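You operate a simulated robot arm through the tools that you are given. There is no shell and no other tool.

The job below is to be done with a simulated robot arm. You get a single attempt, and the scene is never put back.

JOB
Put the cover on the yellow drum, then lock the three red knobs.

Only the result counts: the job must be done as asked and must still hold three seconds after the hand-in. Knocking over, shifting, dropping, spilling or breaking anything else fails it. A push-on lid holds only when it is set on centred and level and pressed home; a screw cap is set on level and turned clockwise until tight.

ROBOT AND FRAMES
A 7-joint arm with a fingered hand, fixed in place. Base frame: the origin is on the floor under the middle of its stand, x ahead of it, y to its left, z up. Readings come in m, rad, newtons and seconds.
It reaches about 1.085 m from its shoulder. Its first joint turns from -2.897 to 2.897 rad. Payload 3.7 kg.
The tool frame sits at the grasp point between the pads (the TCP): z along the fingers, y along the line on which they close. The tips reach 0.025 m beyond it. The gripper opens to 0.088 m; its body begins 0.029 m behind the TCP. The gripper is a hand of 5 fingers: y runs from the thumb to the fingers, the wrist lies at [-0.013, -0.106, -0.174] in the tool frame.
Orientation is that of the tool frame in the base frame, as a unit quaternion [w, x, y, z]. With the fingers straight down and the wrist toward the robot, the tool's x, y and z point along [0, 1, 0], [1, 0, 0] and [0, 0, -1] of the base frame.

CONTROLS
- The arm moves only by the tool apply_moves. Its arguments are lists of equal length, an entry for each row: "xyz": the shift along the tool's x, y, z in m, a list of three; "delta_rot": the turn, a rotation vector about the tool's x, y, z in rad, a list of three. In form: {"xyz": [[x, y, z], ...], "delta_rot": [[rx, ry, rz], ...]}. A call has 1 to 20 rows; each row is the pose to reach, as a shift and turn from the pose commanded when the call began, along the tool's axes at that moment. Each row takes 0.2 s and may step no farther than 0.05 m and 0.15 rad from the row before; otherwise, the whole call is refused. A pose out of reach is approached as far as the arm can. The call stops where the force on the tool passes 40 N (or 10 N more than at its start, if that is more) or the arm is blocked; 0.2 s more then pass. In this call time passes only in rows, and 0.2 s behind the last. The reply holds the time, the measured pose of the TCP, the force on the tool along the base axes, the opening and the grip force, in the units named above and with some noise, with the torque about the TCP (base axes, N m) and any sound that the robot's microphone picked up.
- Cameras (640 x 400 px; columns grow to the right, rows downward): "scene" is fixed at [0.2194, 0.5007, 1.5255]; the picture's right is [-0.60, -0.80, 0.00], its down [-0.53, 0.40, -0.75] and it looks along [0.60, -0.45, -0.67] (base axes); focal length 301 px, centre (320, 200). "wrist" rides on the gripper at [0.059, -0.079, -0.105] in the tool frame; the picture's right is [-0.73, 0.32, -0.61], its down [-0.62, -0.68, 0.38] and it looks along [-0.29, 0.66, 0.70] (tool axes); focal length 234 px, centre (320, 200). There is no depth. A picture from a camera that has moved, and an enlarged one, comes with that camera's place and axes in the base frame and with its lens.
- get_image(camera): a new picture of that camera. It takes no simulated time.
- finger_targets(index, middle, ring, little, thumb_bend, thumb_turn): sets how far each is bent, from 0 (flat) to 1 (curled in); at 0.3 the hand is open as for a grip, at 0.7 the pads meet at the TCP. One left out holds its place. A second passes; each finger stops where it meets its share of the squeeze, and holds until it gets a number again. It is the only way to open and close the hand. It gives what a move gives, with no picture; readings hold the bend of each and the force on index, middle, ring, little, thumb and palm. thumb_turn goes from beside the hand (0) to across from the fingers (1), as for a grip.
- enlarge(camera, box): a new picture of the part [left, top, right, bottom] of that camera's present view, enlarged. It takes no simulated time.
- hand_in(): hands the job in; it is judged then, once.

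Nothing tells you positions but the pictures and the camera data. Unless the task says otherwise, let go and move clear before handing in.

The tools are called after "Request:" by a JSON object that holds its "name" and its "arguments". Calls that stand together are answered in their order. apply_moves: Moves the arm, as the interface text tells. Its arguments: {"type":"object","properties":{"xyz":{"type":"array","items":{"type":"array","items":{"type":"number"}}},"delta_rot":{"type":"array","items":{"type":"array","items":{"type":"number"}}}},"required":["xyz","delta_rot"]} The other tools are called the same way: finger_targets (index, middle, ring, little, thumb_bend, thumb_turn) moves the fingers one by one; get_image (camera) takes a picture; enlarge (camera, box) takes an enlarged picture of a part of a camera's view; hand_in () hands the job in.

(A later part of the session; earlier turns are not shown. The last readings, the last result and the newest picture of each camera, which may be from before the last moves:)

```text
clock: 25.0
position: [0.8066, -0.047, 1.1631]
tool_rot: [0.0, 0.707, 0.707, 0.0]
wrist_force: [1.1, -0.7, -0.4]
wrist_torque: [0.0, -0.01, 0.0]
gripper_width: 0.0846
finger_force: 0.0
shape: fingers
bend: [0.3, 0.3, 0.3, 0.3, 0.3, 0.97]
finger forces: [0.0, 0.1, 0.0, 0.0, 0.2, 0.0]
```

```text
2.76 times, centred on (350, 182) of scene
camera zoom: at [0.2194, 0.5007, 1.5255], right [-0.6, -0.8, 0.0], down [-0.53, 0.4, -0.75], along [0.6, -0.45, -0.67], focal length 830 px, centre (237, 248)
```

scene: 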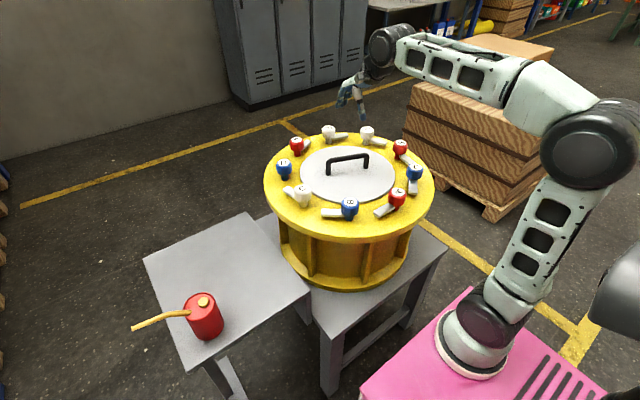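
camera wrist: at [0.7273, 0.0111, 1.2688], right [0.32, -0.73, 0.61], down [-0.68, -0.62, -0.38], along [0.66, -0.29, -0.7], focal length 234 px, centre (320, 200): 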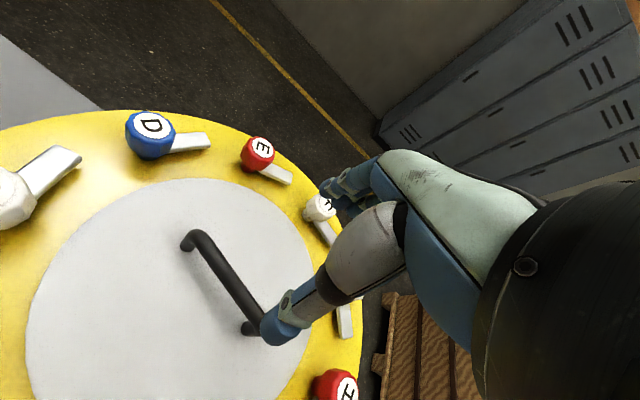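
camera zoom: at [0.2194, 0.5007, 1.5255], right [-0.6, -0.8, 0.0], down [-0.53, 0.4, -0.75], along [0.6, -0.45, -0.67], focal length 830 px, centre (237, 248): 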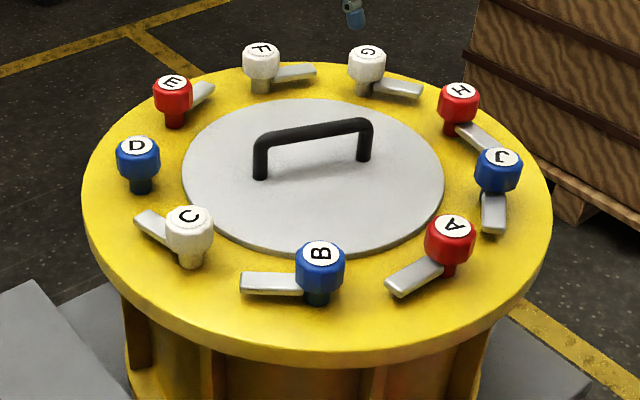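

The cover is resting flat on the drum. I'll check its centring closely in the scene view.

Request:
{"name": "enlarge", "arguments": {"camera": "scene", "box": [290, 125, 410, 210]}}

Request:
{"name": "enlarge", "arguments": {"camera": "scene", "box": [360, 160, 440, 225]}}

Request:
{"name": "enlarge", "arguments": {"camera": "scene", "box": [270, 125, 350, 190]}}

```text
4.71 times, centred on (350, 168) of scene
camera zoom: at [0.2194, 0.5007, 1.5255], right [-0.6, -0.8, 0.0], down [-0.53, 0.4, -0.75], along [0.6, -0.45, -0.67], focal length 1416 px, centre (179, 353)
```

zoom: 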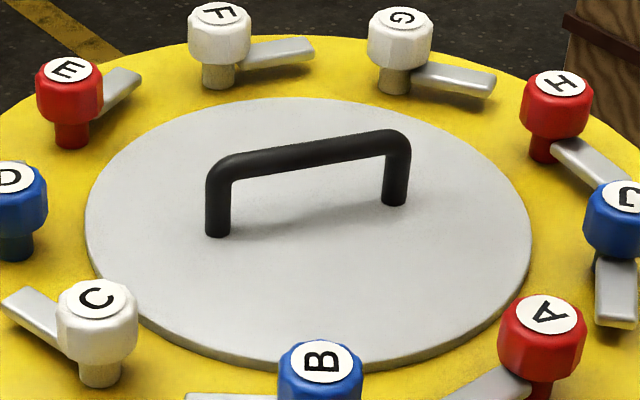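

```text
6.15 times, centred on (400, 192) of scene
camera zoom: at [0.2194, 0.5007, 1.5255], right [-0.6, -0.8, 0.0], down [-0.53, 0.4, -0.75], along [0.6, -0.45, -0.67], focal length 1852 px, centre (-172, 246)
```

zoom: 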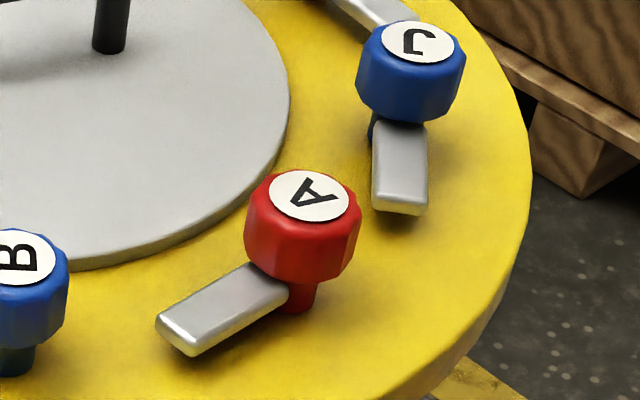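

```text
6.15 times, centred on (310, 158) of scene
camera zoom: at [0.2194, 0.5007, 1.5255], right [-0.6, -0.8, 0.0], down [-0.53, 0.4, -0.75], along [0.6, -0.45, -0.67], focal length 1852 px, centre (382, 462)
```

zoom: 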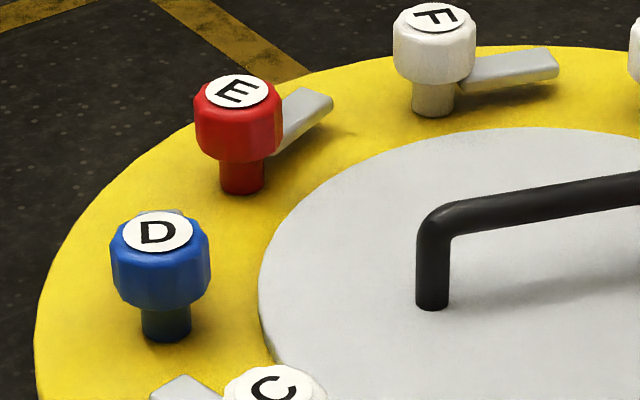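

The cover may be offset about 1 cm away from the scene camera, but that estimate depends on the cover height I assume. I'll back off to the starting view, where the wrist camera sees the whole drum from another angle, to check it.

Request:
{"name": "apply_moves", "arguments": {"xyz": [[0, -0.015, -0.02], [0, -0.04, -0.05], [0, -0.075, -0.08], [0, -0.11, -0.11], [0, -0.15, -0.125], [0, -0.19, -0.13], [0, -0.23, -0.13], [0, -0.265, -0.13], [0, -0.295, -0.13], [0, -0.31, -0.13]], "delta_rot": [[0, 0, 0], [0, 0, 0], [0, 0, 0], [0, 0, 0], [0, 0, 0], [0, 0, 0], [0, 0, 0], [0, 0, 0], [0, 0, 0], [0, 0, 0]]}}

Request:
{"name": "get_image", "arguments": {"camera": "wrist"}}

Request:
{"name": "enlarge", "arguments": {"camera": "wrist", "box": [90, 60, 370, 330]}}

```text
clock: 27.2
position: [0.4974, -0.0481, 1.2909]
tool_rot: [0.001, 0.707, 0.707, 0.0]
wrist_force: [0.7, 0.0, -0.9]
wrist_torque: [-0.03, 0.01, -0.01]
gripper_width: 0.0846
finger_force: 0.0
shape: fingers
bend: [0.3, 0.3, 0.3, 0.3, 0.3, 0.97]
finger forces: [0.0, 0.1, 0.1, 0.1, 0.0, 0.0]
```

```text
taken
camera wrist: at [0.4188, 0.0119, 1.3968], right [0.32, -0.73, 0.61], down [-0.68, -0.62, -0.38], along [0.66, -0.29, -0.7], focal length 234 px, centre (320, 200)
```

wrist: 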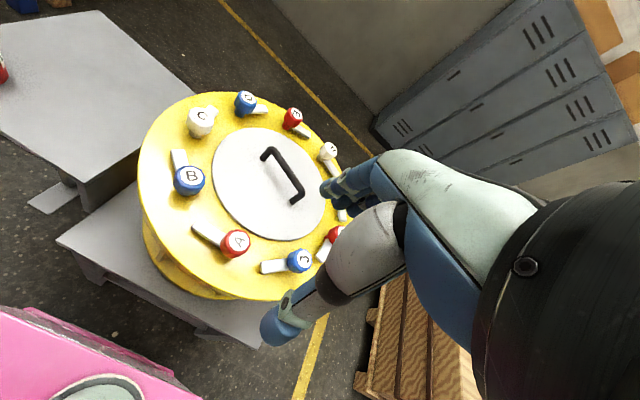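

```text
1.48 times, centred on (230, 195) of wrist
camera zoom: at [0.4188, 0.0119, 1.3968], right [0.32, -0.73, 0.61], down [-0.68, -0.62, -0.38], along [0.66, -0.29, -0.7], focal length 347 px, centre (453, 207)
```

zoom: 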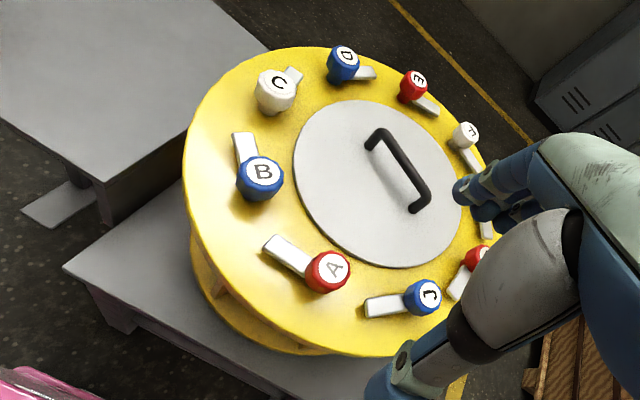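

Averaging both cameras, the cover is centred to within a few millimetres. Next is red knob A at about (0.5975, -0.050). I'll approach from above with the hand yawed +45°, so a 90° clockwise turn stays in comfortable range, and keep the fingertips above lever height.

Request:
{"name": "apply_moves", "arguments": {"xyz": [[0, 0.01, 0.02], [0, 0.02, 0.04], [0, 0.03, 0.06], [-0.001, 0.04, 0.08], [-0.001, 0.05, 0.1], [-0.001, 0.06, 0.12], [-0.001, 0.07, 0.14], [-0.002, 0.08, 0.16], [-0.002, 0.09, 0.18], [-0.002, 0.1, 0.2], [-0.002, 0.1, 0.21]], "delta_rot": [[0, 0, -0.08], [0, 0, -0.16], [0, 0, -0.24], [0, 0, -0.32], [0, 0, -0.4], [0, 0, -0.48], [0, 0, -0.56], [0, 0, -0.64], [0, 0, -0.72], [0, 0, -0.785], [0, 0, -0.785]]}}

Request:
{"name": "get_image", "arguments": {"camera": "scene"}}

Request:
{"name": "get_image", "arguments": {"camera": "wrist"}}

```text
clock: 29.6
position: [0.5954, -0.0504, 1.0807]
tool_rot: [0.001, 0.382, 0.924, -0.001]
wrist_force: [0.4, 0.0, 0.8]
wrist_torque: [0.02, -0.01, -0.01]
gripper_width: 0.0842
finger_force: 0.0
shape: fingers
bend: [0.3, 0.3, 0.3, 0.3, 0.3, 0.97]
finger forces: [0.0, 0.0, 0.0, 0.0, 0.1, 0.0]
```

```text
taken
```

scene: 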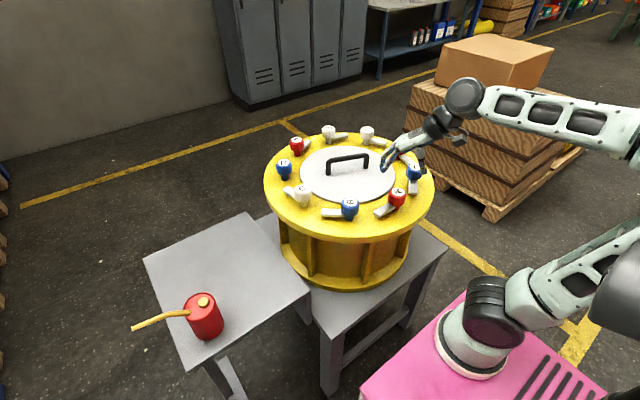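

```text
taken
camera wrist: at [0.4986, -0.065, 1.1856], right [0.74, -0.28, 0.61], down [-0.04, -0.92, -0.38], along [0.67, 0.26, -0.7], focal length 234 px, centre (320, 200)
```

wrist: 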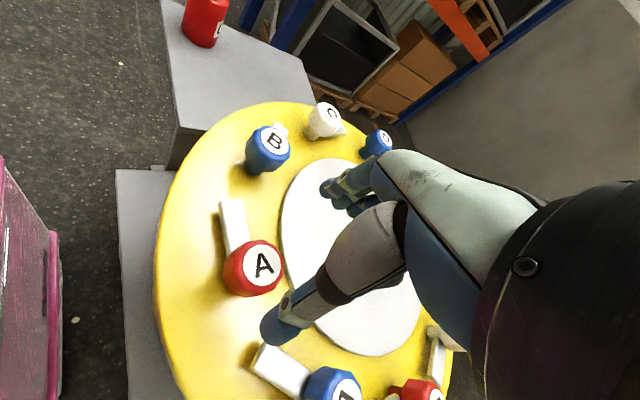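

The close wrist view puts knob A at (0.598, -0.050), as I expected. I'll go down most of the way and check the alignment.

Request:
{"name": "apply_moves", "arguments": {"xyz": [[-0.0005, 0.001, 0.015], [-0.001, 0.0018, 0.03], [-0.001, 0.0018, 0.045], [-0.001, 0.0018, 0.06], [-0.001, 0.0018, 0.075]], "delta_rot": [[0, 0, 0], [0, 0, 0], [0, 0, 0], [0, 0, 0], [0, 0, 0]]}}

Request:
{"name": "get_image", "arguments": {"camera": "wrist"}}

Request:
{"name": "enlarge", "arguments": {"camera": "scene", "box": [350, 110, 470, 230]}}

```text
clock: 30.8
position: [0.5974, -0.0497, 1.0058]
tool_rot: [0.0, 0.383, 0.924, 0.0]
wrist_force: [0.5, 0.4, -0.4]
wrist_torque: [0.0, 0.04, 0.02]
gripper_width: 0.0846
finger_force: 0.0
shape: fingers
bend: [0.3, 0.3, 0.3, 0.3, 0.3, 0.97]
finger forces: [0.0, 0.1, 0.0, 0.1, 0.0, 0.0]
```

```text
taken
camera wrist: at [0.5006, -0.0642, 1.1108], right [0.74, -0.28, 0.61], down [-0.04, -0.92, -0.38], along [0.67, 0.26, -0.7], focal length 234 px, centre (320, 200)
```

wrist: 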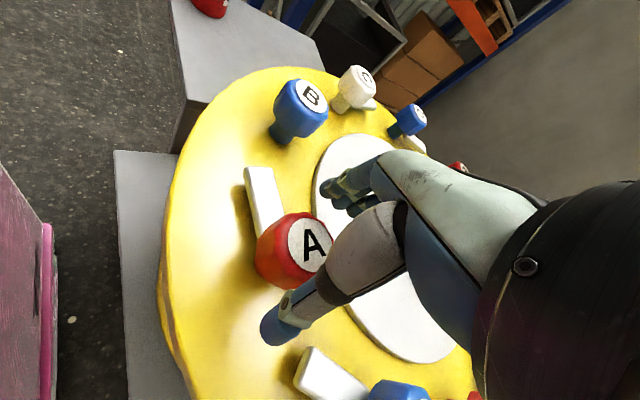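

```text
3.33 times, centred on (410, 170) of scene
camera zoom: at [0.2194, 0.5007, 1.5255], right [-0.6, -0.8, 0.0], down [-0.53, 0.4, -0.75], along [0.6, -0.45, -0.67], focal length 1003 px, centre (20, 300)
```

zoom: 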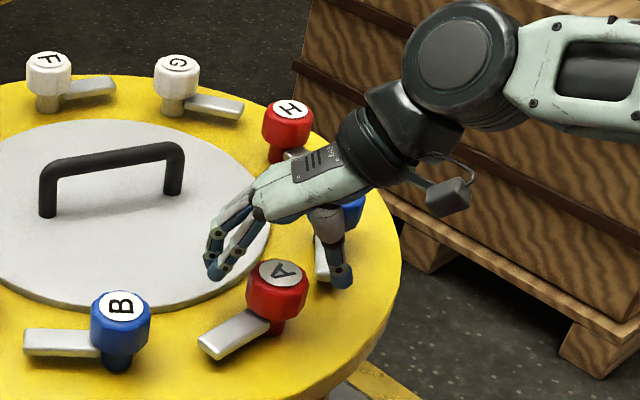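

The hand straddles knob A well, within about 2 mm. I'll go down to head height, with TCP z≈0.980, and pinch with the thumb, index and middle fingers only.

Request:
{"name": "apply_moves", "arguments": {"xyz": [[-0.0004, 0.001, 0.008], [-0.0004, 0.001, 0.016], [-0.0004, 0.001, 0.0255]], "delta_rot": [[0, 0, 0], [0, 0, 0], [0, 0, 0]]}}

Request:
{"name": "enlarge", "arguments": {"camera": "wrist", "box": [220, 150, 420, 350]}}

Request:
{"name": "enlarge", "arguments": {"camera": "scene", "box": [370, 150, 450, 220]}}

```text
clock: 31.6
position: [0.6006, -0.0501, 0.9817]
tool_rot: [0.0, 0.382, 0.924, -0.001]
wrist_force: [-0.3, 0.2, -0.1]
wrist_torque: [0.03, 0.0, 0.03]
gripper_width: 0.0845
finger_force: 0.0
shape: fingers
bend: [0.3, 0.3, 0.3, 0.3, 0.3, 0.97]
finger forces: [0.1, 0.1, 0.1, 0.1, 0.0, 0.0]
```

```text
2.00 times, centred on (320, 250) of wrist
camera zoom: at [0.5028, -0.064, 1.0868], right [0.74, -0.28, 0.61], down [-0.04, -0.92, -0.38], along [0.67, 0.26, -0.7], focal length 468 px, centre (320, 100)
```

zoom: 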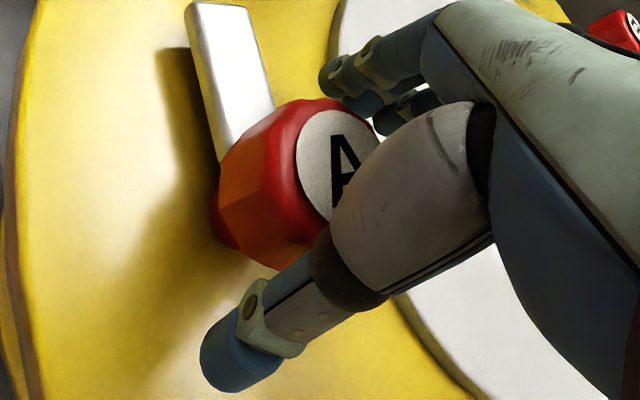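

```text
5.71 times, centred on (410, 185) of scene
camera zoom: at [0.2194, 0.5007, 1.5255], right [-0.6, -0.8, 0.0], down [-0.53, 0.4, -0.75], along [0.6, -0.45, -0.67], focal length 1719 px, centre (-194, 286)
```

zoom: 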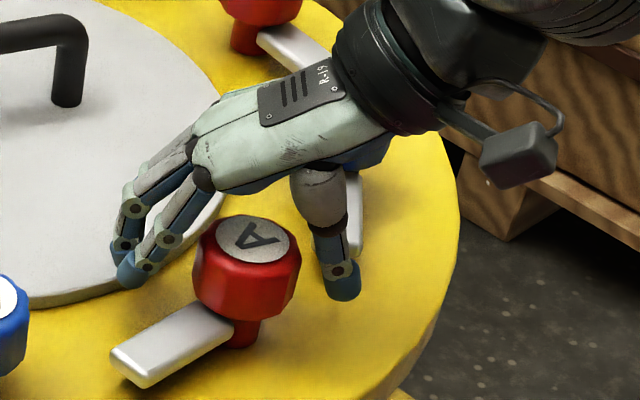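

The knob axis is right at the TCP. I'll close the thumb, index and middle fingers on it.

Request:
{"name": "finger_targets", "arguments": {"index": 0.8, "middle": 0.8, "thumb_bend": 0.8}}

Request:
{"name": "enlarge", "arguments": {"camera": "wrist", "box": [220, 150, 420, 350]}}

Request:
{"name": "enlarge", "arguments": {"camera": "scene", "box": [370, 150, 450, 220]}}

```text
clock: 32.6
position: [0.6004, -0.0503, 0.982]
tool_rot: [0.001, 0.383, 0.924, 0.001]
wrist_force: [-1.3, -10.7, -4.3]
wrist_torque: [0.05, -0.28, 0.06]
gripper_width: 0.0386
finger_force: 22.3
shape: fingers
bend: [0.53, 0.58, 0.3, 0.3, 0.56, 0.97]
finger forces: [8.5, 9.0, 0.1, 0.1, 26.3, 0.0]
```

```text
2.00 times, centred on (320, 250) of wrist
camera zoom: at [0.5027, -0.0647, 1.0867], right [0.74, -0.28, 0.61], down [-0.04, -0.92, -0.38], along [0.67, 0.26, -0.7], focal length 468 px, centre (320, 100)
```

zoom: 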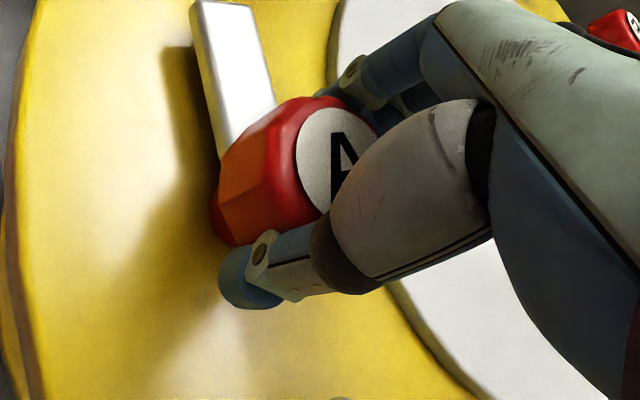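

```text
5.71 times, centred on (410, 185) of scene
camera zoom: at [0.2194, 0.5007, 1.5255], right [-0.6, -0.8, 0.0], down [-0.53, 0.4, -0.75], along [0.6, -0.45, -0.67], focal length 1719 px, centre (-194, 286)
```

zoom: 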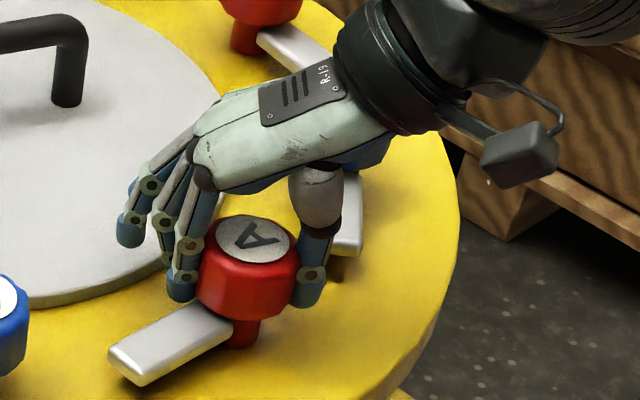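

The grip is firm and the side force is modest. I'll turn clockwise about 0.5 rad as a first test.

Request:
{"name": "apply_moves", "arguments": {"xyz": [[-0.0007, -0.0007, 0], [-0.0007, -0.0007, 0], [-0.0007, -0.0007, 0], [-0.0007, -0.0007, 0], [-0.0007, -0.0007, 0]], "delta_rot": [[0, 0, 0.1], [0, 0, 0.2], [0, 0, 0.3], [0, 0, 0.4], [0, 0, 0.5]]}}

Request:
{"name": "enlarge", "arguments": {"camera": "scene", "box": [370, 150, 450, 220]}}

Request:
{"name": "get_image", "arguments": {"camera": "wrist"}}

```text
clock: 33.8
position: [0.5986, -0.0527, 0.9814]
tool_rot: [0.0, 0.599, 0.8, 0.001]
wrist_force: [-8.1, -12.7, -4.3]
wrist_torque: [-0.09, -0.3, 0.06]
gripper_width: 0.0389
finger_force: 22.5
shape: fingers
bend: [0.54, 0.58, 0.3, 0.3, 0.56, 0.97]
finger forces: [7.9, 9.1, 0.0, 0.0, 26.9, 0.0]
```

```text
5.71 times, centred on (410, 185) of scene
camera zoom: at [0.2194, 0.5007, 1.5255], right [-0.6, -0.8, 0.0], down [-0.53, 0.4, -0.75], along [0.6, -0.45, -0.67], focal length 1719 px, centre (-194, 286)
```

zoom: 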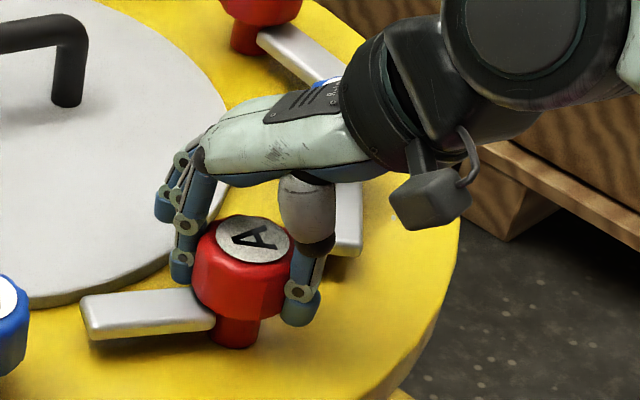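

```text
taken
camera wrist: at [0.507, -0.0175, 1.0868], right [0.51, -0.61, 0.61], down [-0.48, -0.79, -0.38], along [0.71, -0.09, -0.7], focal length 234 px, centre (320, 200)
```

wrist: 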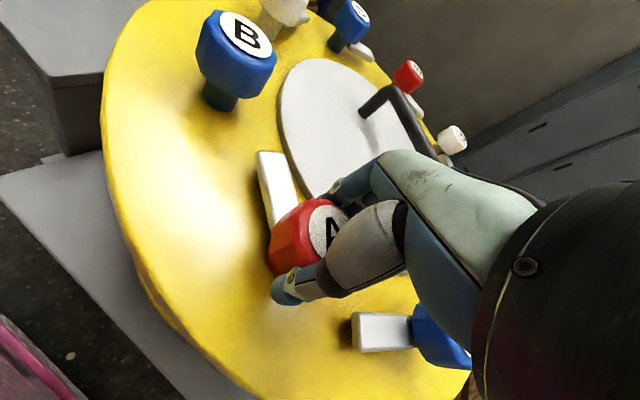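

The lever is following the hand clockwise. I'll continue the turn.

Request:
{"name": "apply_moves", "arguments": {"xyz": [[0, 0, 0], [0, 0, 0], [0, 0, 0], [0, 0, 0], [0, 0, 0]], "delta_rot": [[0, 0, 0.1], [0, 0, 0.2], [0, 0, 0.3], [0, 0, 0.4], [0, 0, 0.5]]}}

Request:
{"name": "enlarge", "arguments": {"camera": "scene", "box": [370, 150, 450, 220]}}

Request:
{"name": "get_image", "arguments": {"camera": "wrist"}}

```text
clock: 35.0
position: [0.5986, -0.0513, 0.9802]
tool_rot: [-0.001, 0.779, 0.626, 0.0]
wrist_force: [-17.6, -18.1, -4.3]
wrist_torque: [-0.27, -0.26, 0.11]
gripper_width: 0.0391
finger_force: 23.2
shape: fingers
bend: [0.54, 0.58, 0.3, 0.3, 0.56, 0.99]
finger forces: [7.4, 10.1, 0.1, 0.0, 29.9, 0.0]
```

```text
5.71 times, centred on (410, 185) of scene
camera zoom: at [0.2194, 0.5007, 1.5255], right [-0.6, -0.8, 0.0], down [-0.53, 0.4, -0.75], along [0.6, -0.45, -0.67], focal length 1719 px, centre (-194, 286)
```

zoom: 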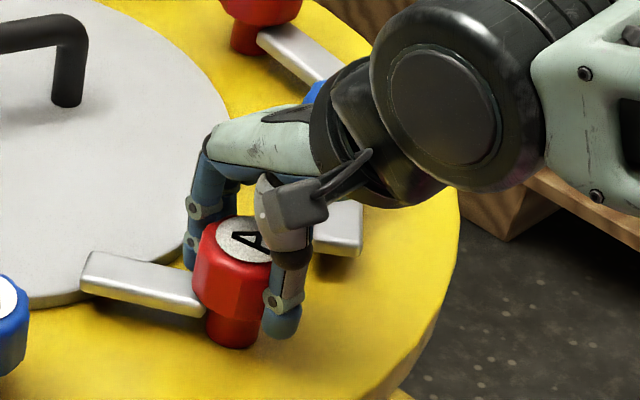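

```text
taken
camera wrist: at [0.5346, 0.0232, 1.0866], right [0.16, -0.78, 0.61], down [-0.8, -0.46, -0.38], along [0.58, -0.42, -0.7], focal length 234 px, centre (320, 200)
```

wrist: 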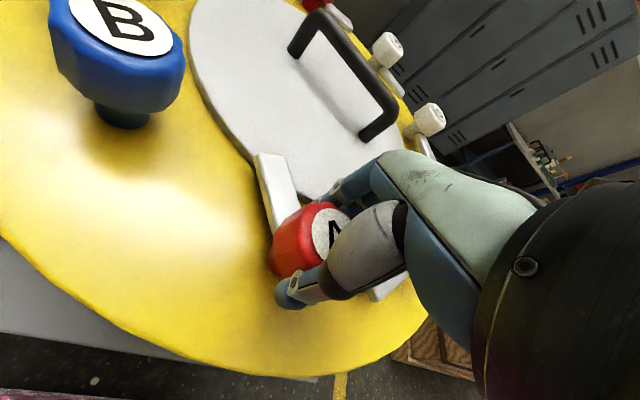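

The lever is about 57° round, but the side force is building up and further yaw would bring my idle fingers close to J's lever. I'll let go, raise slightly and yaw back to re-grip for the rest of the turn.

Request:
{"name": "finger_targets", "arguments": {"index": 0.3, "middle": 0.3, "thumb_bend": 0.3}}

Request:
{"name": "apply_moves", "arguments": {"xyz": [[0, 0, -0.01], [0, 0, -0.02], [0, 0, -0.03]], "delta_rot": [[0, 0, 0], [0, 0, 0], [0, 0, 0]]}}

Request:
{"name": "get_image", "arguments": {"camera": "wrist"}}

Request:
{"name": "enlarge", "arguments": {"camera": "scene", "box": [340, 140, 450, 225]}}

```text
clock: 36.0
position: [0.5996, -0.0492, 0.9805]
tool_rot: [0.0, 0.779, 0.627, -0.001]
wrist_force: [0.6, 1.5, 0.3]
wrist_torque: [0.01, 0.0, -0.01]
gripper_width: 0.0844
finger_force: 0.1
shape: fingers
bend: [0.3, 0.3, 0.3, 0.3, 0.3, 0.97]
finger forces: [0.0, 0.0, 0.1, 0.0, 0.0, 0.1]
```

```text
clock: 36.8
position: [0.5974, -0.0503, 1.0114]
tool_rot: [0.001, 0.779, 0.627, 0.0]
wrist_force: [0.4, 1.1, 0.1]
wrist_torque: [-0.02, -0.02, 0.02]
gripper_width: 0.0843
finger_force: 0.1
shape: fingers
bend: [0.3, 0.3, 0.3, 0.3, 0.3, 0.97]
finger forces: [0.0, 0.1, 0.0, 0.1, 0.0, 0.1]
```

```text
taken
camera wrist: at [0.5346, 0.0241, 1.1165], right [0.16, -0.78, 0.61], down [-0.8, -0.46, -0.38], along [0.58, -0.42, -0.7], focal length 234 px, centre (320, 200)
```

wrist: 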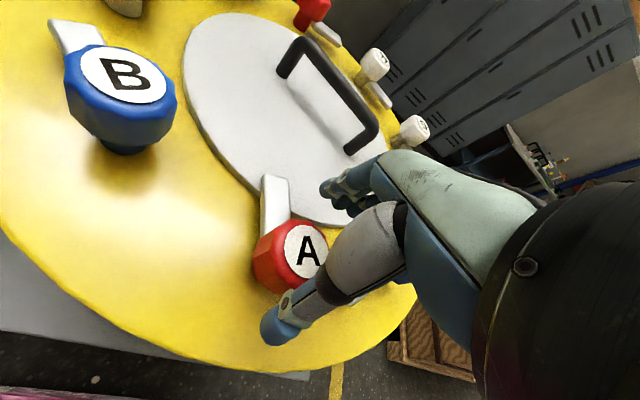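

```text
4.71 times, centred on (395, 182) of scene
camera zoom: at [0.2194, 0.5007, 1.5255], right [-0.6, -0.8, 0.0], down [-0.53, 0.4, -0.75], along [0.6, -0.45, -0.67], focal length 1416 px, centre (-33, 282)
```

zoom: 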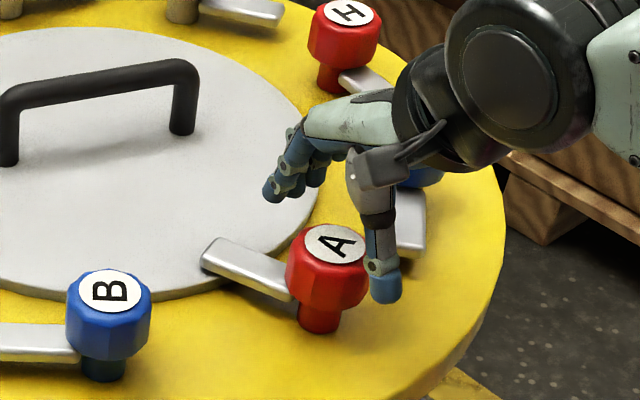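

A's lever has turned about 65–70° and points nearly inward, with roughly 20° left. I'll yaw back, lower and re-grip.

Request:
{"name": "apply_moves", "arguments": {"xyz": [[0, 0, 0], [0, 0, 0], [0, 0, 0], [0, 0, 0], [0, 0, 0], [0, 0, 0.01], [0, 0, 0.02], [0, 0, 0.03]], "delta_rot": [[0, 0, -0.14], [0, 0, -0.28], [0, 0, -0.42], [0, 0, -0.56], [0, 0, -0.7], [0, 0, -0.74], [0, 0, -0.74], [0, 0, -0.74]]}}

Request:
{"name": "finger_targets", "arguments": {"index": 0.8, "middle": 0.8, "thumb_bend": 0.8}}

Request:
{"name": "enlarge", "arguments": {"camera": "scene", "box": [340, 140, 450, 225]}}

```text
clock: 38.6
position: [0.5987, -0.052, 0.9805]
tool_rot: [0.0, 0.499, 0.867, 0.0]
wrist_force: [0.9, -0.2, -0.2]
wrist_torque: [0.03, 0.02, 0.01]
gripper_width: 0.0844
finger_force: 0.1
shape: fingers
bend: [0.3, 0.3, 0.3, 0.3, 0.3, 0.97]
finger forces: [0.0, 0.1, 0.0, 0.0, 0.1, 0.1]
```

```text
clock: 39.6
position: [0.5994, -0.0513, 0.9836]
tool_rot: [0.002, 0.499, 0.866, 0.001]
wrist_force: [-6.2, -9.4, 25.8]
wrist_torque: [0.4, -1.11, 0.01]
gripper_width: 0.039
finger_force: 31.3
shape: fingers
bend: [0.52, 0.39, 0.3, 0.3, 0.56, 0.97]
finger forces: [17.0, 20.6, 0.0, 0.0, 24.9, 0.0]
```

```text
4.71 times, centred on (395, 182) of scene
camera zoom: at [0.2194, 0.5007, 1.5255], right [-0.6, -0.8, 0.0], down [-0.53, 0.4, -0.75], along [0.6, -0.45, -0.67], focal length 1416 px, centre (-33, 282)
```

zoom: 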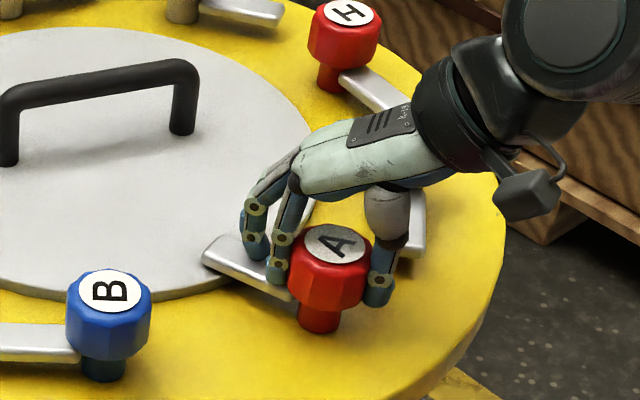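

The middle finger came down on A's lever at this yaw, so I need the lever well away from the finger line. I'll release, raise and yaw to about +77°, so the lever sits to the side of the pinch.

Request:
{"name": "finger_targets", "arguments": {"index": 0.3, "middle": 0.3, "thumb_bend": 0.35}}

Request:
{"name": "apply_moves", "arguments": {"xyz": [[0, 0, -0.01], [0, 0, -0.02], [0, 0, -0.03], [0, 0, -0.03], [0, 0, -0.03], [0, 0, -0.03], [0, 0, -0.03], [0, 0, -0.03], [0, 0, -0.03]], "delta_rot": [[0, 0, 0], [0, 0, 0], [0, 0, -0.12], [0, 0, -0.25], [0, 0, -0.38], [0, 0, -0.5], [0, 0, -0.63], [0, 0, -0.75], [0, 0, -0.82]]}}

Request:
{"name": "get_image", "arguments": {"camera": "wrist"}}

Request:
{"name": "enlarge", "arguments": {"camera": "scene", "box": [340, 120, 460, 225]}}

```text
clock: 40.6
position: [0.5992, -0.0522, 0.9809]
tool_rot: [0.0, 0.499, 0.866, 0.0]
wrist_force: [-0.4, -0.4, -0.2]
wrist_torque: [0.01, 0.03, 0.01]
gripper_width: 0.079
finger_force: 0.0
shape: fingers
bend: [0.3, 0.3, 0.3, 0.3, 0.35, 0.97]
finger forces: [0.1, 0.0, 0.0, 0.1, 0.1, 0.1]
```

```text
clock: 42.6
position: [0.5993, -0.0517, 1.0116]
tool_rot: [0.0, 0.112, 0.994, 0.0]
wrist_force: [0.4, 0.3, -0.6]
wrist_torque: [-0.02, 0.04, -0.06]
gripper_width: 0.0793
finger_force: 0.1
shape: fingers
bend: [0.3, 0.3, 0.3, 0.3, 0.35, 0.97]
finger forces: [0.0, 0.1, 0.1, 0.0, 0.0, 0.0]
```

```text
taken
camera wrist: at [0.5248, -0.1156, 1.1169], right [0.78, 0.15, 0.61], down [0.46, -0.8, -0.38], along [0.43, 0.58, -0.7], focal length 234 px, centre (320, 200)
```

wrist: 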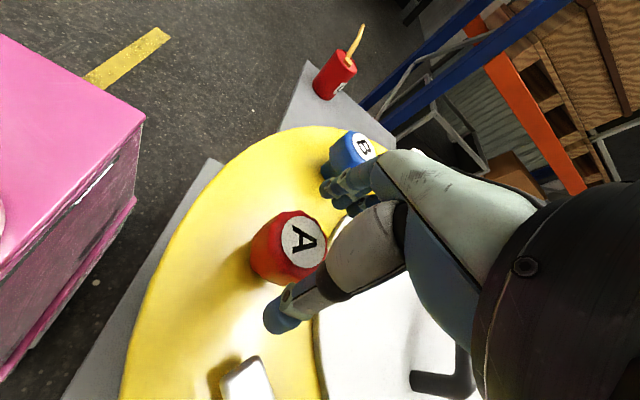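

```text
3.81 times, centred on (400, 172) of scene
camera zoom: at [0.2194, 0.5007, 1.5255], right [-0.6, -0.8, 0.0], down [-0.53, 0.4, -0.75], along [0.6, -0.45, -0.67], focal length 1146 px, centre (15, 305)
```

zoom: 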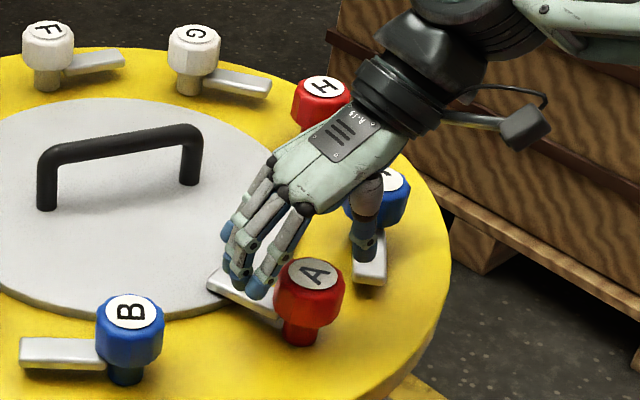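

The lever is now off to the side of the finger line. I'll yaw a bit more for margin, lower, and grip.

Request:
{"name": "apply_moves", "arguments": {"xyz": [[0.001, 0.0007, 0], [0.001, 0.0007, 0.005], [0.001, 0.0007, 0.012], [0.001, 0.0007, 0.02], [0.001, 0.0007, 0.03]], "delta_rot": [[0, 0, -0.1], [0, 0, -0.2], [0, 0, -0.2], [0, 0, -0.2], [0, 0, -0.2]]}}

Request:
{"name": "get_image", "arguments": {"camera": "wrist"}}

Request:
{"name": "enlarge", "arguments": {"camera": "scene", "box": [340, 120, 460, 225]}}

```text
clock: 43.8
position: [0.598, -0.0507, 0.9814]
tool_rot: [0.0, 0.012, 1.0, 0.0]
wrist_force: [0.2, -0.1, 1.0]
wrist_torque: [0.0, -0.01, 0.0]
gripper_width: 0.0794
finger_force: 0.2
shape: fingers
bend: [0.3, 0.3, 0.3, 0.3, 0.35, 0.97]
finger forces: [0.1, 0.0, 0.1, 0.0, 0.0, 0.0]
```

```text
taken
camera wrist: at [0.5369, -0.1279, 1.087], right [0.73, 0.3, 0.61], down [0.61, -0.7, -0.38], along [0.31, 0.65, -0.7], focal length 234 px, centre (320, 200)
```

wrist: 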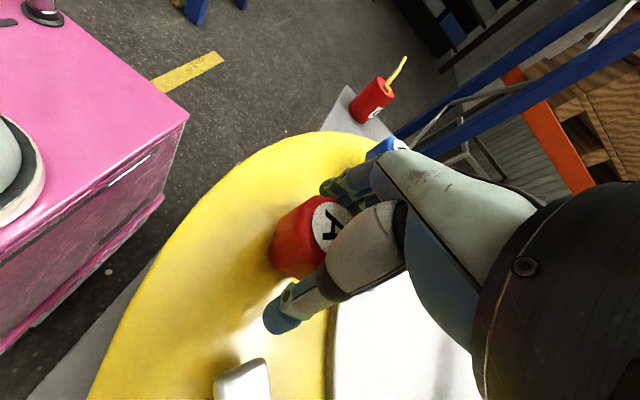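

```text
3.81 times, centred on (400, 172) of scene
camera zoom: at [0.2194, 0.5007, 1.5255], right [-0.6, -0.8, 0.0], down [-0.53, 0.4, -0.75], along [0.6, -0.45, -0.67], focal length 1146 px, centre (15, 305)
```

zoom: 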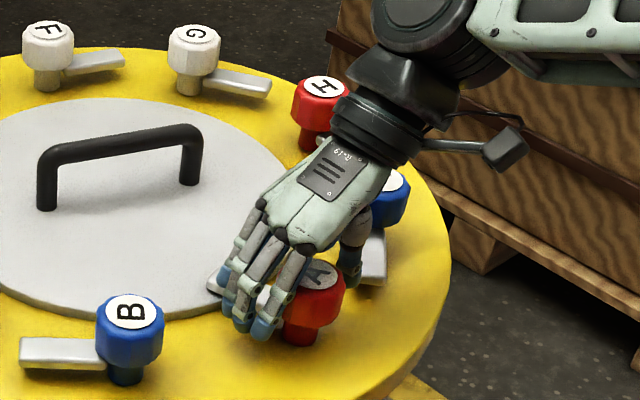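

The hand is over A with the lever under neither the index nor the middle finger. I'll close the pinch.

Request:
{"name": "finger_targets", "arguments": {"index": 0.8, "middle": 0.8, "thumb_bend": 0.8}}

Request:
{"name": "enlarge", "arguments": {"camera": "scene", "box": [340, 120, 460, 225]}}

```text
clock: 44.8
position: [0.5969, -0.0507, 0.9818]
tool_rot: [-0.001, 0.013, 1.0, 0.0]
wrist_force: [4.7, 2.4, -0.9]
wrist_torque: [0.3, -0.13, 0.0]
gripper_width: 0.0395
finger_force: 15.7
shape: fingers
bend: [0.5, 0.55, 0.3, 0.3, 0.55, 0.97]
finger forces: [9.6, 7.0, 0.0, 0.0, 15.1, 0.0]
```

```text
3.81 times, centred on (400, 172) of scene
camera zoom: at [0.2194, 0.5007, 1.5255], right [-0.6, -0.8, 0.0], down [-0.53, 0.4, -0.75], along [0.6, -0.45, -0.67], focal length 1146 px, centre (15, 305)
```

zoom: 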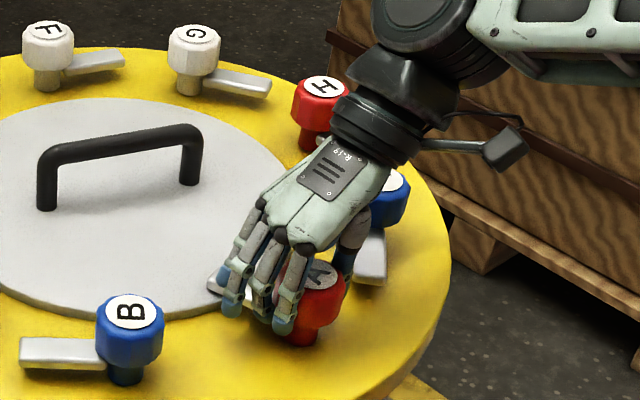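

That's a clean, balanced grip. I'll turn clockwise about 0.36 rad and listen for a click or a stop.

Request:
{"name": "apply_moves", "arguments": {"xyz": [[0, 0, 0], [0, 0, 0], [0, 0, 0], [0, 0, 0], [0, 0, 0]], "delta_rot": [[0, 0, 0.08], [0, 0, 0.16], [0, 0, 0.24], [0, 0, 0.31], [0, 0, 0.36]]}}

Request:
{"name": "enlarge", "arguments": {"camera": "scene", "box": [340, 120, 460, 225]}}

```text
clock: 46.0
position: [0.5974, -0.0506, 0.9823]
tool_rot: [0.0, 0.192, 0.981, -0.001]
wrist_force: [-1.4, -0.7, -0.7]
wrist_torque: [0.25, -0.02, 0.24]
gripper_width: 0.0399
finger_force: 15.7
shape: fingers
bend: [0.5, 0.56, 0.3, 0.3, 0.55, 0.99]
finger forces: [9.5, 5.9, 0.0, 0.0, 16.5, 0.1]
```

```text
3.81 times, centred on (400, 172) of scene
camera zoom: at [0.2194, 0.5007, 1.5255], right [-0.6, -0.8, 0.0], down [-0.53, 0.4, -0.75], along [0.6, -0.45, -0.67], focal length 1146 px, centre (15, 305)
```

zoom: 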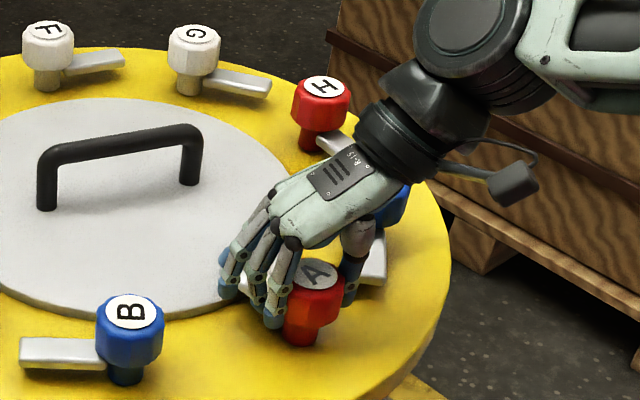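

There's 0.24 N·m of resistance now. I'll turn a bit further to see whether it's a stop.

Request:
{"name": "apply_moves", "arguments": {"xyz": [[0, 0, 0], [0, 0, 0], [0, 0, 0]], "delta_rot": [[0, 0, 0.05], [0, 0, 0.1], [0, 0, 0.15]]}}

Request:
{"name": "get_image", "arguments": {"camera": "wrist"}}

Request:
{"name": "enlarge", "arguments": {"camera": "scene", "box": [340, 120, 460, 225]}}

```text
clock: 46.8
position: [0.5967, -0.049, 0.9818]
tool_rot: [0.0, 0.264, 0.964, 0.0]
wrist_force: [-1.6, -3.9, -2.1]
wrist_torque: [0.34, 0.04, 0.43]
gripper_width: 0.0399
finger_force: 17.0
shape: fingers
bend: [0.5, 0.56, 0.3, 0.3, 0.55, 1.0]
finger forces: [7.2, 7.3, 0.0, 0.1, 18.9, 0.0]
```

```text
taken
camera wrist: at [0.5075, -0.0882, 1.0868], right [0.79, -0.09, 0.61], down [0.19, -0.9, -0.38], along [0.58, 0.42, -0.7], focal length 234 px, centre (320, 200)
```

wrist: 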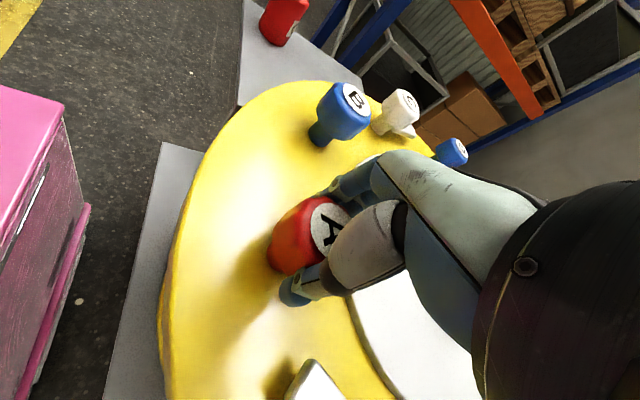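

```text
3.81 times, centred on (400, 172) of scene
camera zoom: at [0.2194, 0.5007, 1.5255], right [-0.6, -0.8, 0.0], down [-0.53, 0.4, -0.75], along [0.6, -0.45, -0.67], focal length 1146 px, centre (15, 305)
```

zoom: 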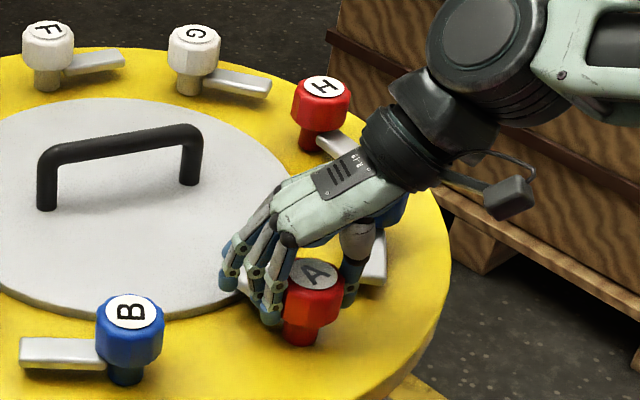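

The torque is up to 0.43 N·m, which looks like a stop. I'll release, rise clear and look at the lever.

Request:
{"name": "finger_targets", "arguments": {"index": 0.3, "middle": 0.3, "thumb_bend": 0.35}}

Request:
{"name": "apply_moves", "arguments": {"xyz": [[0, 0, -0.015], [0, 0, -0.03], [0, 0, -0.05], [0, 0, -0.08], [0, -0.03, -0.11], [0, -0.06, -0.12]], "delta_rot": [[0, 0, 0], [0, 0, 0], [0, 0, 0], [0, 0, 0], [0, 0, 0], [0, 0, 0]]}}

Request:
{"name": "enlarge", "arguments": {"camera": "scene", "box": [340, 120, 460, 225]}}

Request:
{"name": "get_image", "arguments": {"camera": "wrist"}}

```text
clock: 47.8
position: [0.5975, -0.0499, 0.9825]
tool_rot: [0.0, 0.264, 0.964, 0.0]
wrist_force: [-0.5, 0.3, -0.7]
wrist_torque: [0.04, 0.02, -0.02]
gripper_width: 0.0792
finger_force: 0.1
shape: fingers
bend: [0.3, 0.3, 0.3, 0.3, 0.35, 0.98]
finger forces: [0.0, 0.0, 0.0, 0.1, 0.0, 0.0]
```

```text
clock: 49.2
position: [0.5695, -0.1006, 1.0987]
tool_rot: [0.0, 0.265, 0.964, 0.0]
wrist_force: [-0.3, 0.5, -0.6]
wrist_torque: [-0.01, -0.01, 0.0]
gripper_width: 0.0793
finger_force: 0.1
shape: fingers
bend: [0.3, 0.3, 0.3, 0.3, 0.35, 0.98]
finger forces: [0.1, 0.0, 0.0, 0.0, 0.0, 0.0]
```

```text
3.81 times, centred on (400, 172) of scene
camera zoom: at [0.2194, 0.5007, 1.5255], right [-0.6, -0.8, 0.0], down [-0.53, 0.4, -0.75], along [0.6, -0.45, -0.67], focal length 1146 px, centre (15, 305)
```

zoom: 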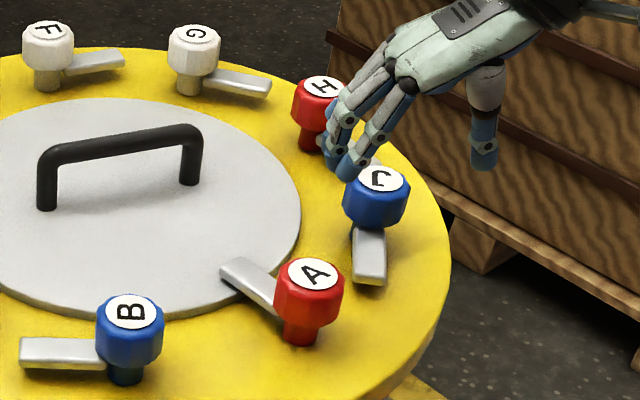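

```text
taken
camera wrist: at [0.4782, -0.1383, 1.2047], right [0.79, -0.09, 0.61], down [0.19, -0.9, -0.38], along [0.58, 0.42, -0.7], focal length 234 px, centre (320, 200)
```

wrist: 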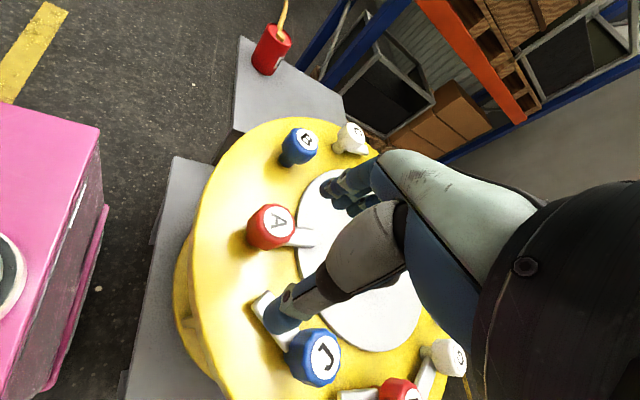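

A's lever now points almost exactly radially inward over the cover. I'll zoom in to confirm.

Request:
{"name": "enlarge", "arguments": {"camera": "scene", "box": [375, 165, 425, 205]}}

Request:
{"name": "enlarge", "arguments": {"camera": "wrist", "box": [220, 170, 360, 280]}}

```text
10.00 times, centred on (400, 185) of scene
camera zoom: at [0.2194, 0.5007, 1.5255], right [-0.6, -0.8, 0.0], down [-0.53, 0.4, -0.75], along [0.6, -0.45, -0.67], focal length 3009 px, centre (-480, 350)
```

zoom: 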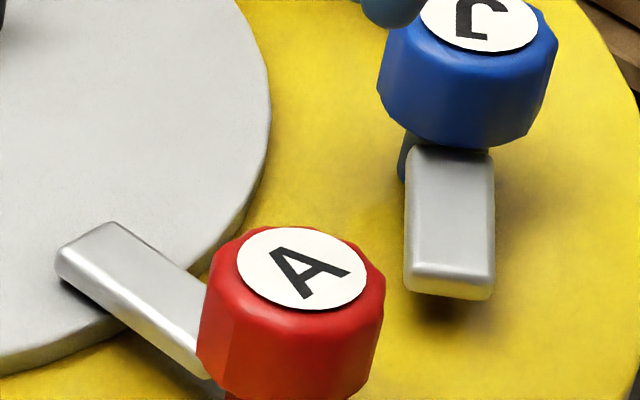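

```text
3.64 times, centred on (290, 225) of wrist
camera zoom: at [0.4782, -0.1383, 1.2047], right [0.79, -0.09, 0.61], down [0.19, -0.9, -0.38], along [0.58, 0.42, -0.7], focal length 852 px, centre (429, 109)
```

zoom: 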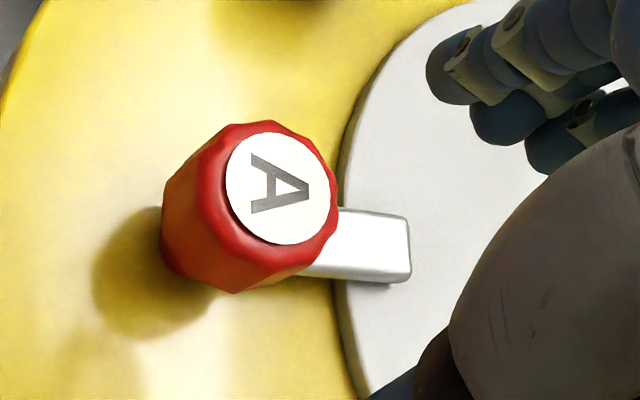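

A's lever is within about 3° of radial and against its stop, so A is locked. Next is red knob H at about (0.767, -0.253), with its lever pointing near 170°. I'll move above it with yaw about 85°.

Request:
{"name": "apply_moves", "arguments": {"xyz": [[-0.015, -0.002, 0], [-0.04, -0.005, 0], [-0.07, -0.009, 0], [-0.1, -0.012, 0], [-0.13, -0.016, 0], [-0.16, -0.02, 0], [-0.19, -0.023, 0], [-0.215, -0.026, 0.005], [-0.235, -0.029, 0.01], [-0.2476, -0.0304, 0.02]], "delta_rot": [[0, 0, -0.03], [0, 0, -0.08], [0, 0, -0.13], [0, 0, -0.18], [0, 0, -0.23], [0, 0, -0.28], [0, 0, -0.33], [0, 0, -0.38], [0, 0, -0.42], [0, 0, -0.449]]}}

Request:
{"name": "get_image", "arguments": {"camera": "wrist"}}

Request:
{"name": "get_image", "arguments": {"camera": "scene"}}

```text
clock: 51.4
position: [0.7625, -0.2523, 1.0788]
tool_rot: [0.0, 0.044, 0.999, 0.0]
wrist_force: [0.0, -0.2, -0.3]
wrist_torque: [0.03, -0.01, 0.01]
gripper_width: 0.0794
finger_force: 0.1
shape: fingers
bend: [0.3, 0.3, 0.3, 0.3, 0.35, 0.98]
finger forces: [0.0, 0.0, 0.1, 0.1, 0.1, 0.0]
```

```text
taken
camera wrist: at [0.6981, -0.3266, 1.1856], right [0.75, 0.26, 0.61], down [0.56, -0.73, -0.38], along [0.34, 0.63, -0.7], focal length 234 px, centre (320, 200)
```

wrist: 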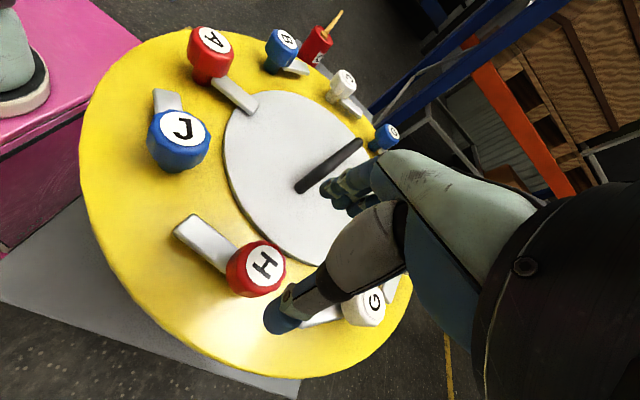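

```text
taken
```

scene: 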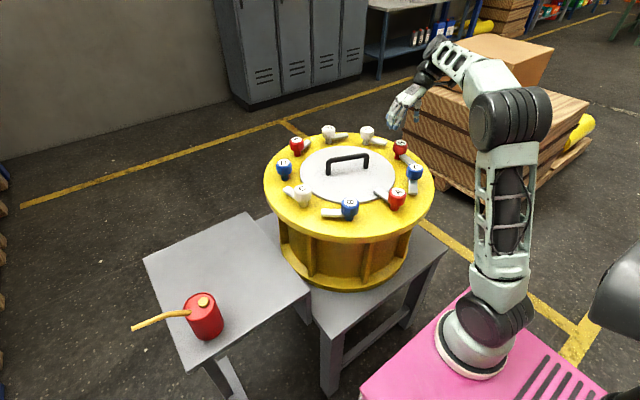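

I'll enlarge the view to get a precise offset from the TCP to knob H.

Request:
{"name": "enlarge", "arguments": {"camera": "wrist", "box": [160, 200, 320, 320]}}

Request:
{"name": "enlarge", "arguments": {"camera": "scene", "box": [380, 125, 440, 175]}}

```text
3.33 times, centred on (240, 260) of wrist
camera zoom: at [0.6981, -0.3266, 1.1856], right [0.75, 0.26, 0.61], down [0.56, -0.73, -0.38], along [0.34, 0.63, -0.7], focal length 781 px, centre (587, 0)
```

zoom: 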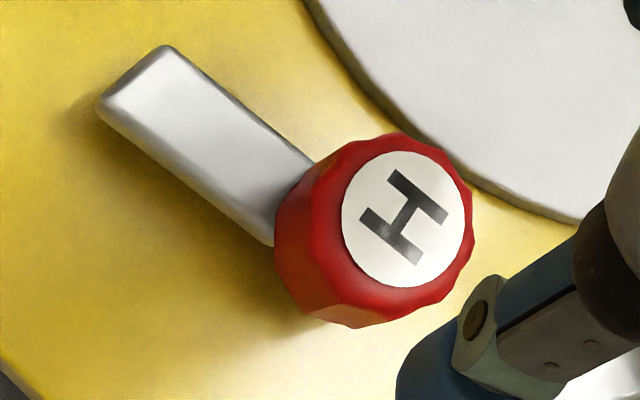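

```text
8.00 times, centred on (410, 150) of scene
camera zoom: at [0.2194, 0.5007, 1.5255], right [-0.6, -0.8, 0.0], down [-0.53, 0.4, -0.75], along [0.6, -0.45, -0.67], focal length 2407 px, centre (-400, 600)
```

zoom: 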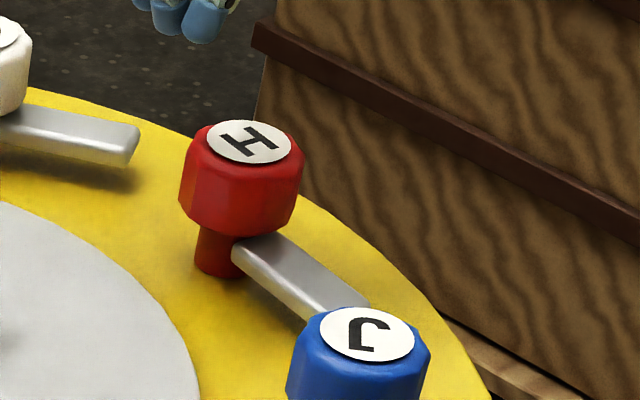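

Relative to the TCP, the knob sits at tool x -3 mm and tool y +1 mm. The lever points at 171°, square to the pinch line. I'll correct for that and descend.

Request:
{"name": "apply_moves", "arguments": {"xyz": [[-0.0017, 0.0005, 0.015], [-0.0034, 0.001, 0.03], [-0.0034, 0.001, 0.045], [-0.0034, 0.001, 0.06], [-0.0034, 0.001, 0.075], [-0.0034, 0.001, 0.088], [-0.0034, 0.001, 0.098]], "delta_rot": [[0, 0, 0], [0, 0, 0], [0, 0, 0], [0, 0, 0], [0, 0, 0], [0, 0, 0], [0, 0, 0]]}}

Request:
{"name": "get_image", "arguments": {"camera": "wrist"}}

Request:
{"name": "enlarge", "arguments": {"camera": "scene", "box": [360, 110, 450, 180]}}

```text
clock: 53.0
position: [0.7651, -0.2538, 0.9851]
tool_rot: [0.0, 0.043, 0.999, -0.001]
wrist_force: [0.0, 0.3, -0.2]
wrist_torque: [0.01, -0.01, 0.01]
gripper_width: 0.0791
finger_force: 0.0
shape: fingers
bend: [0.3, 0.3, 0.3, 0.3, 0.35, 0.98]
finger forces: [0.1, 0.1, 0.0, 0.0, 0.0, 0.0]
```

```text
taken
camera wrist: at [0.7014, -0.3277, 1.0899], right [0.75, 0.26, 0.61], down [0.56, -0.73, -0.38], along [0.35, 0.63, -0.7], focal length 234 px, centre (320, 200)
```

wrist: 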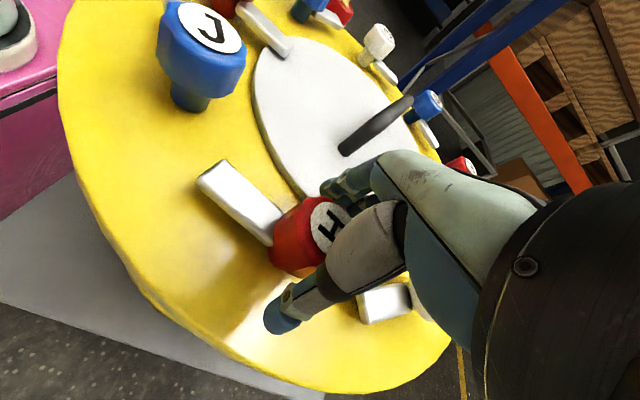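

```text
5.71 times, centred on (405, 145) of scene
camera zoom: at [0.2194, 0.5007, 1.5255], right [-0.6, -0.8, 0.0], down [-0.53, 0.4, -0.75], along [0.6, -0.45, -0.67], focal length 1719 px, centre (-166, 514)
```

zoom: 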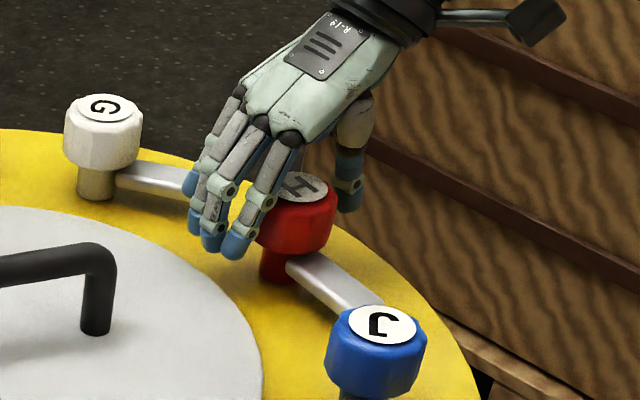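

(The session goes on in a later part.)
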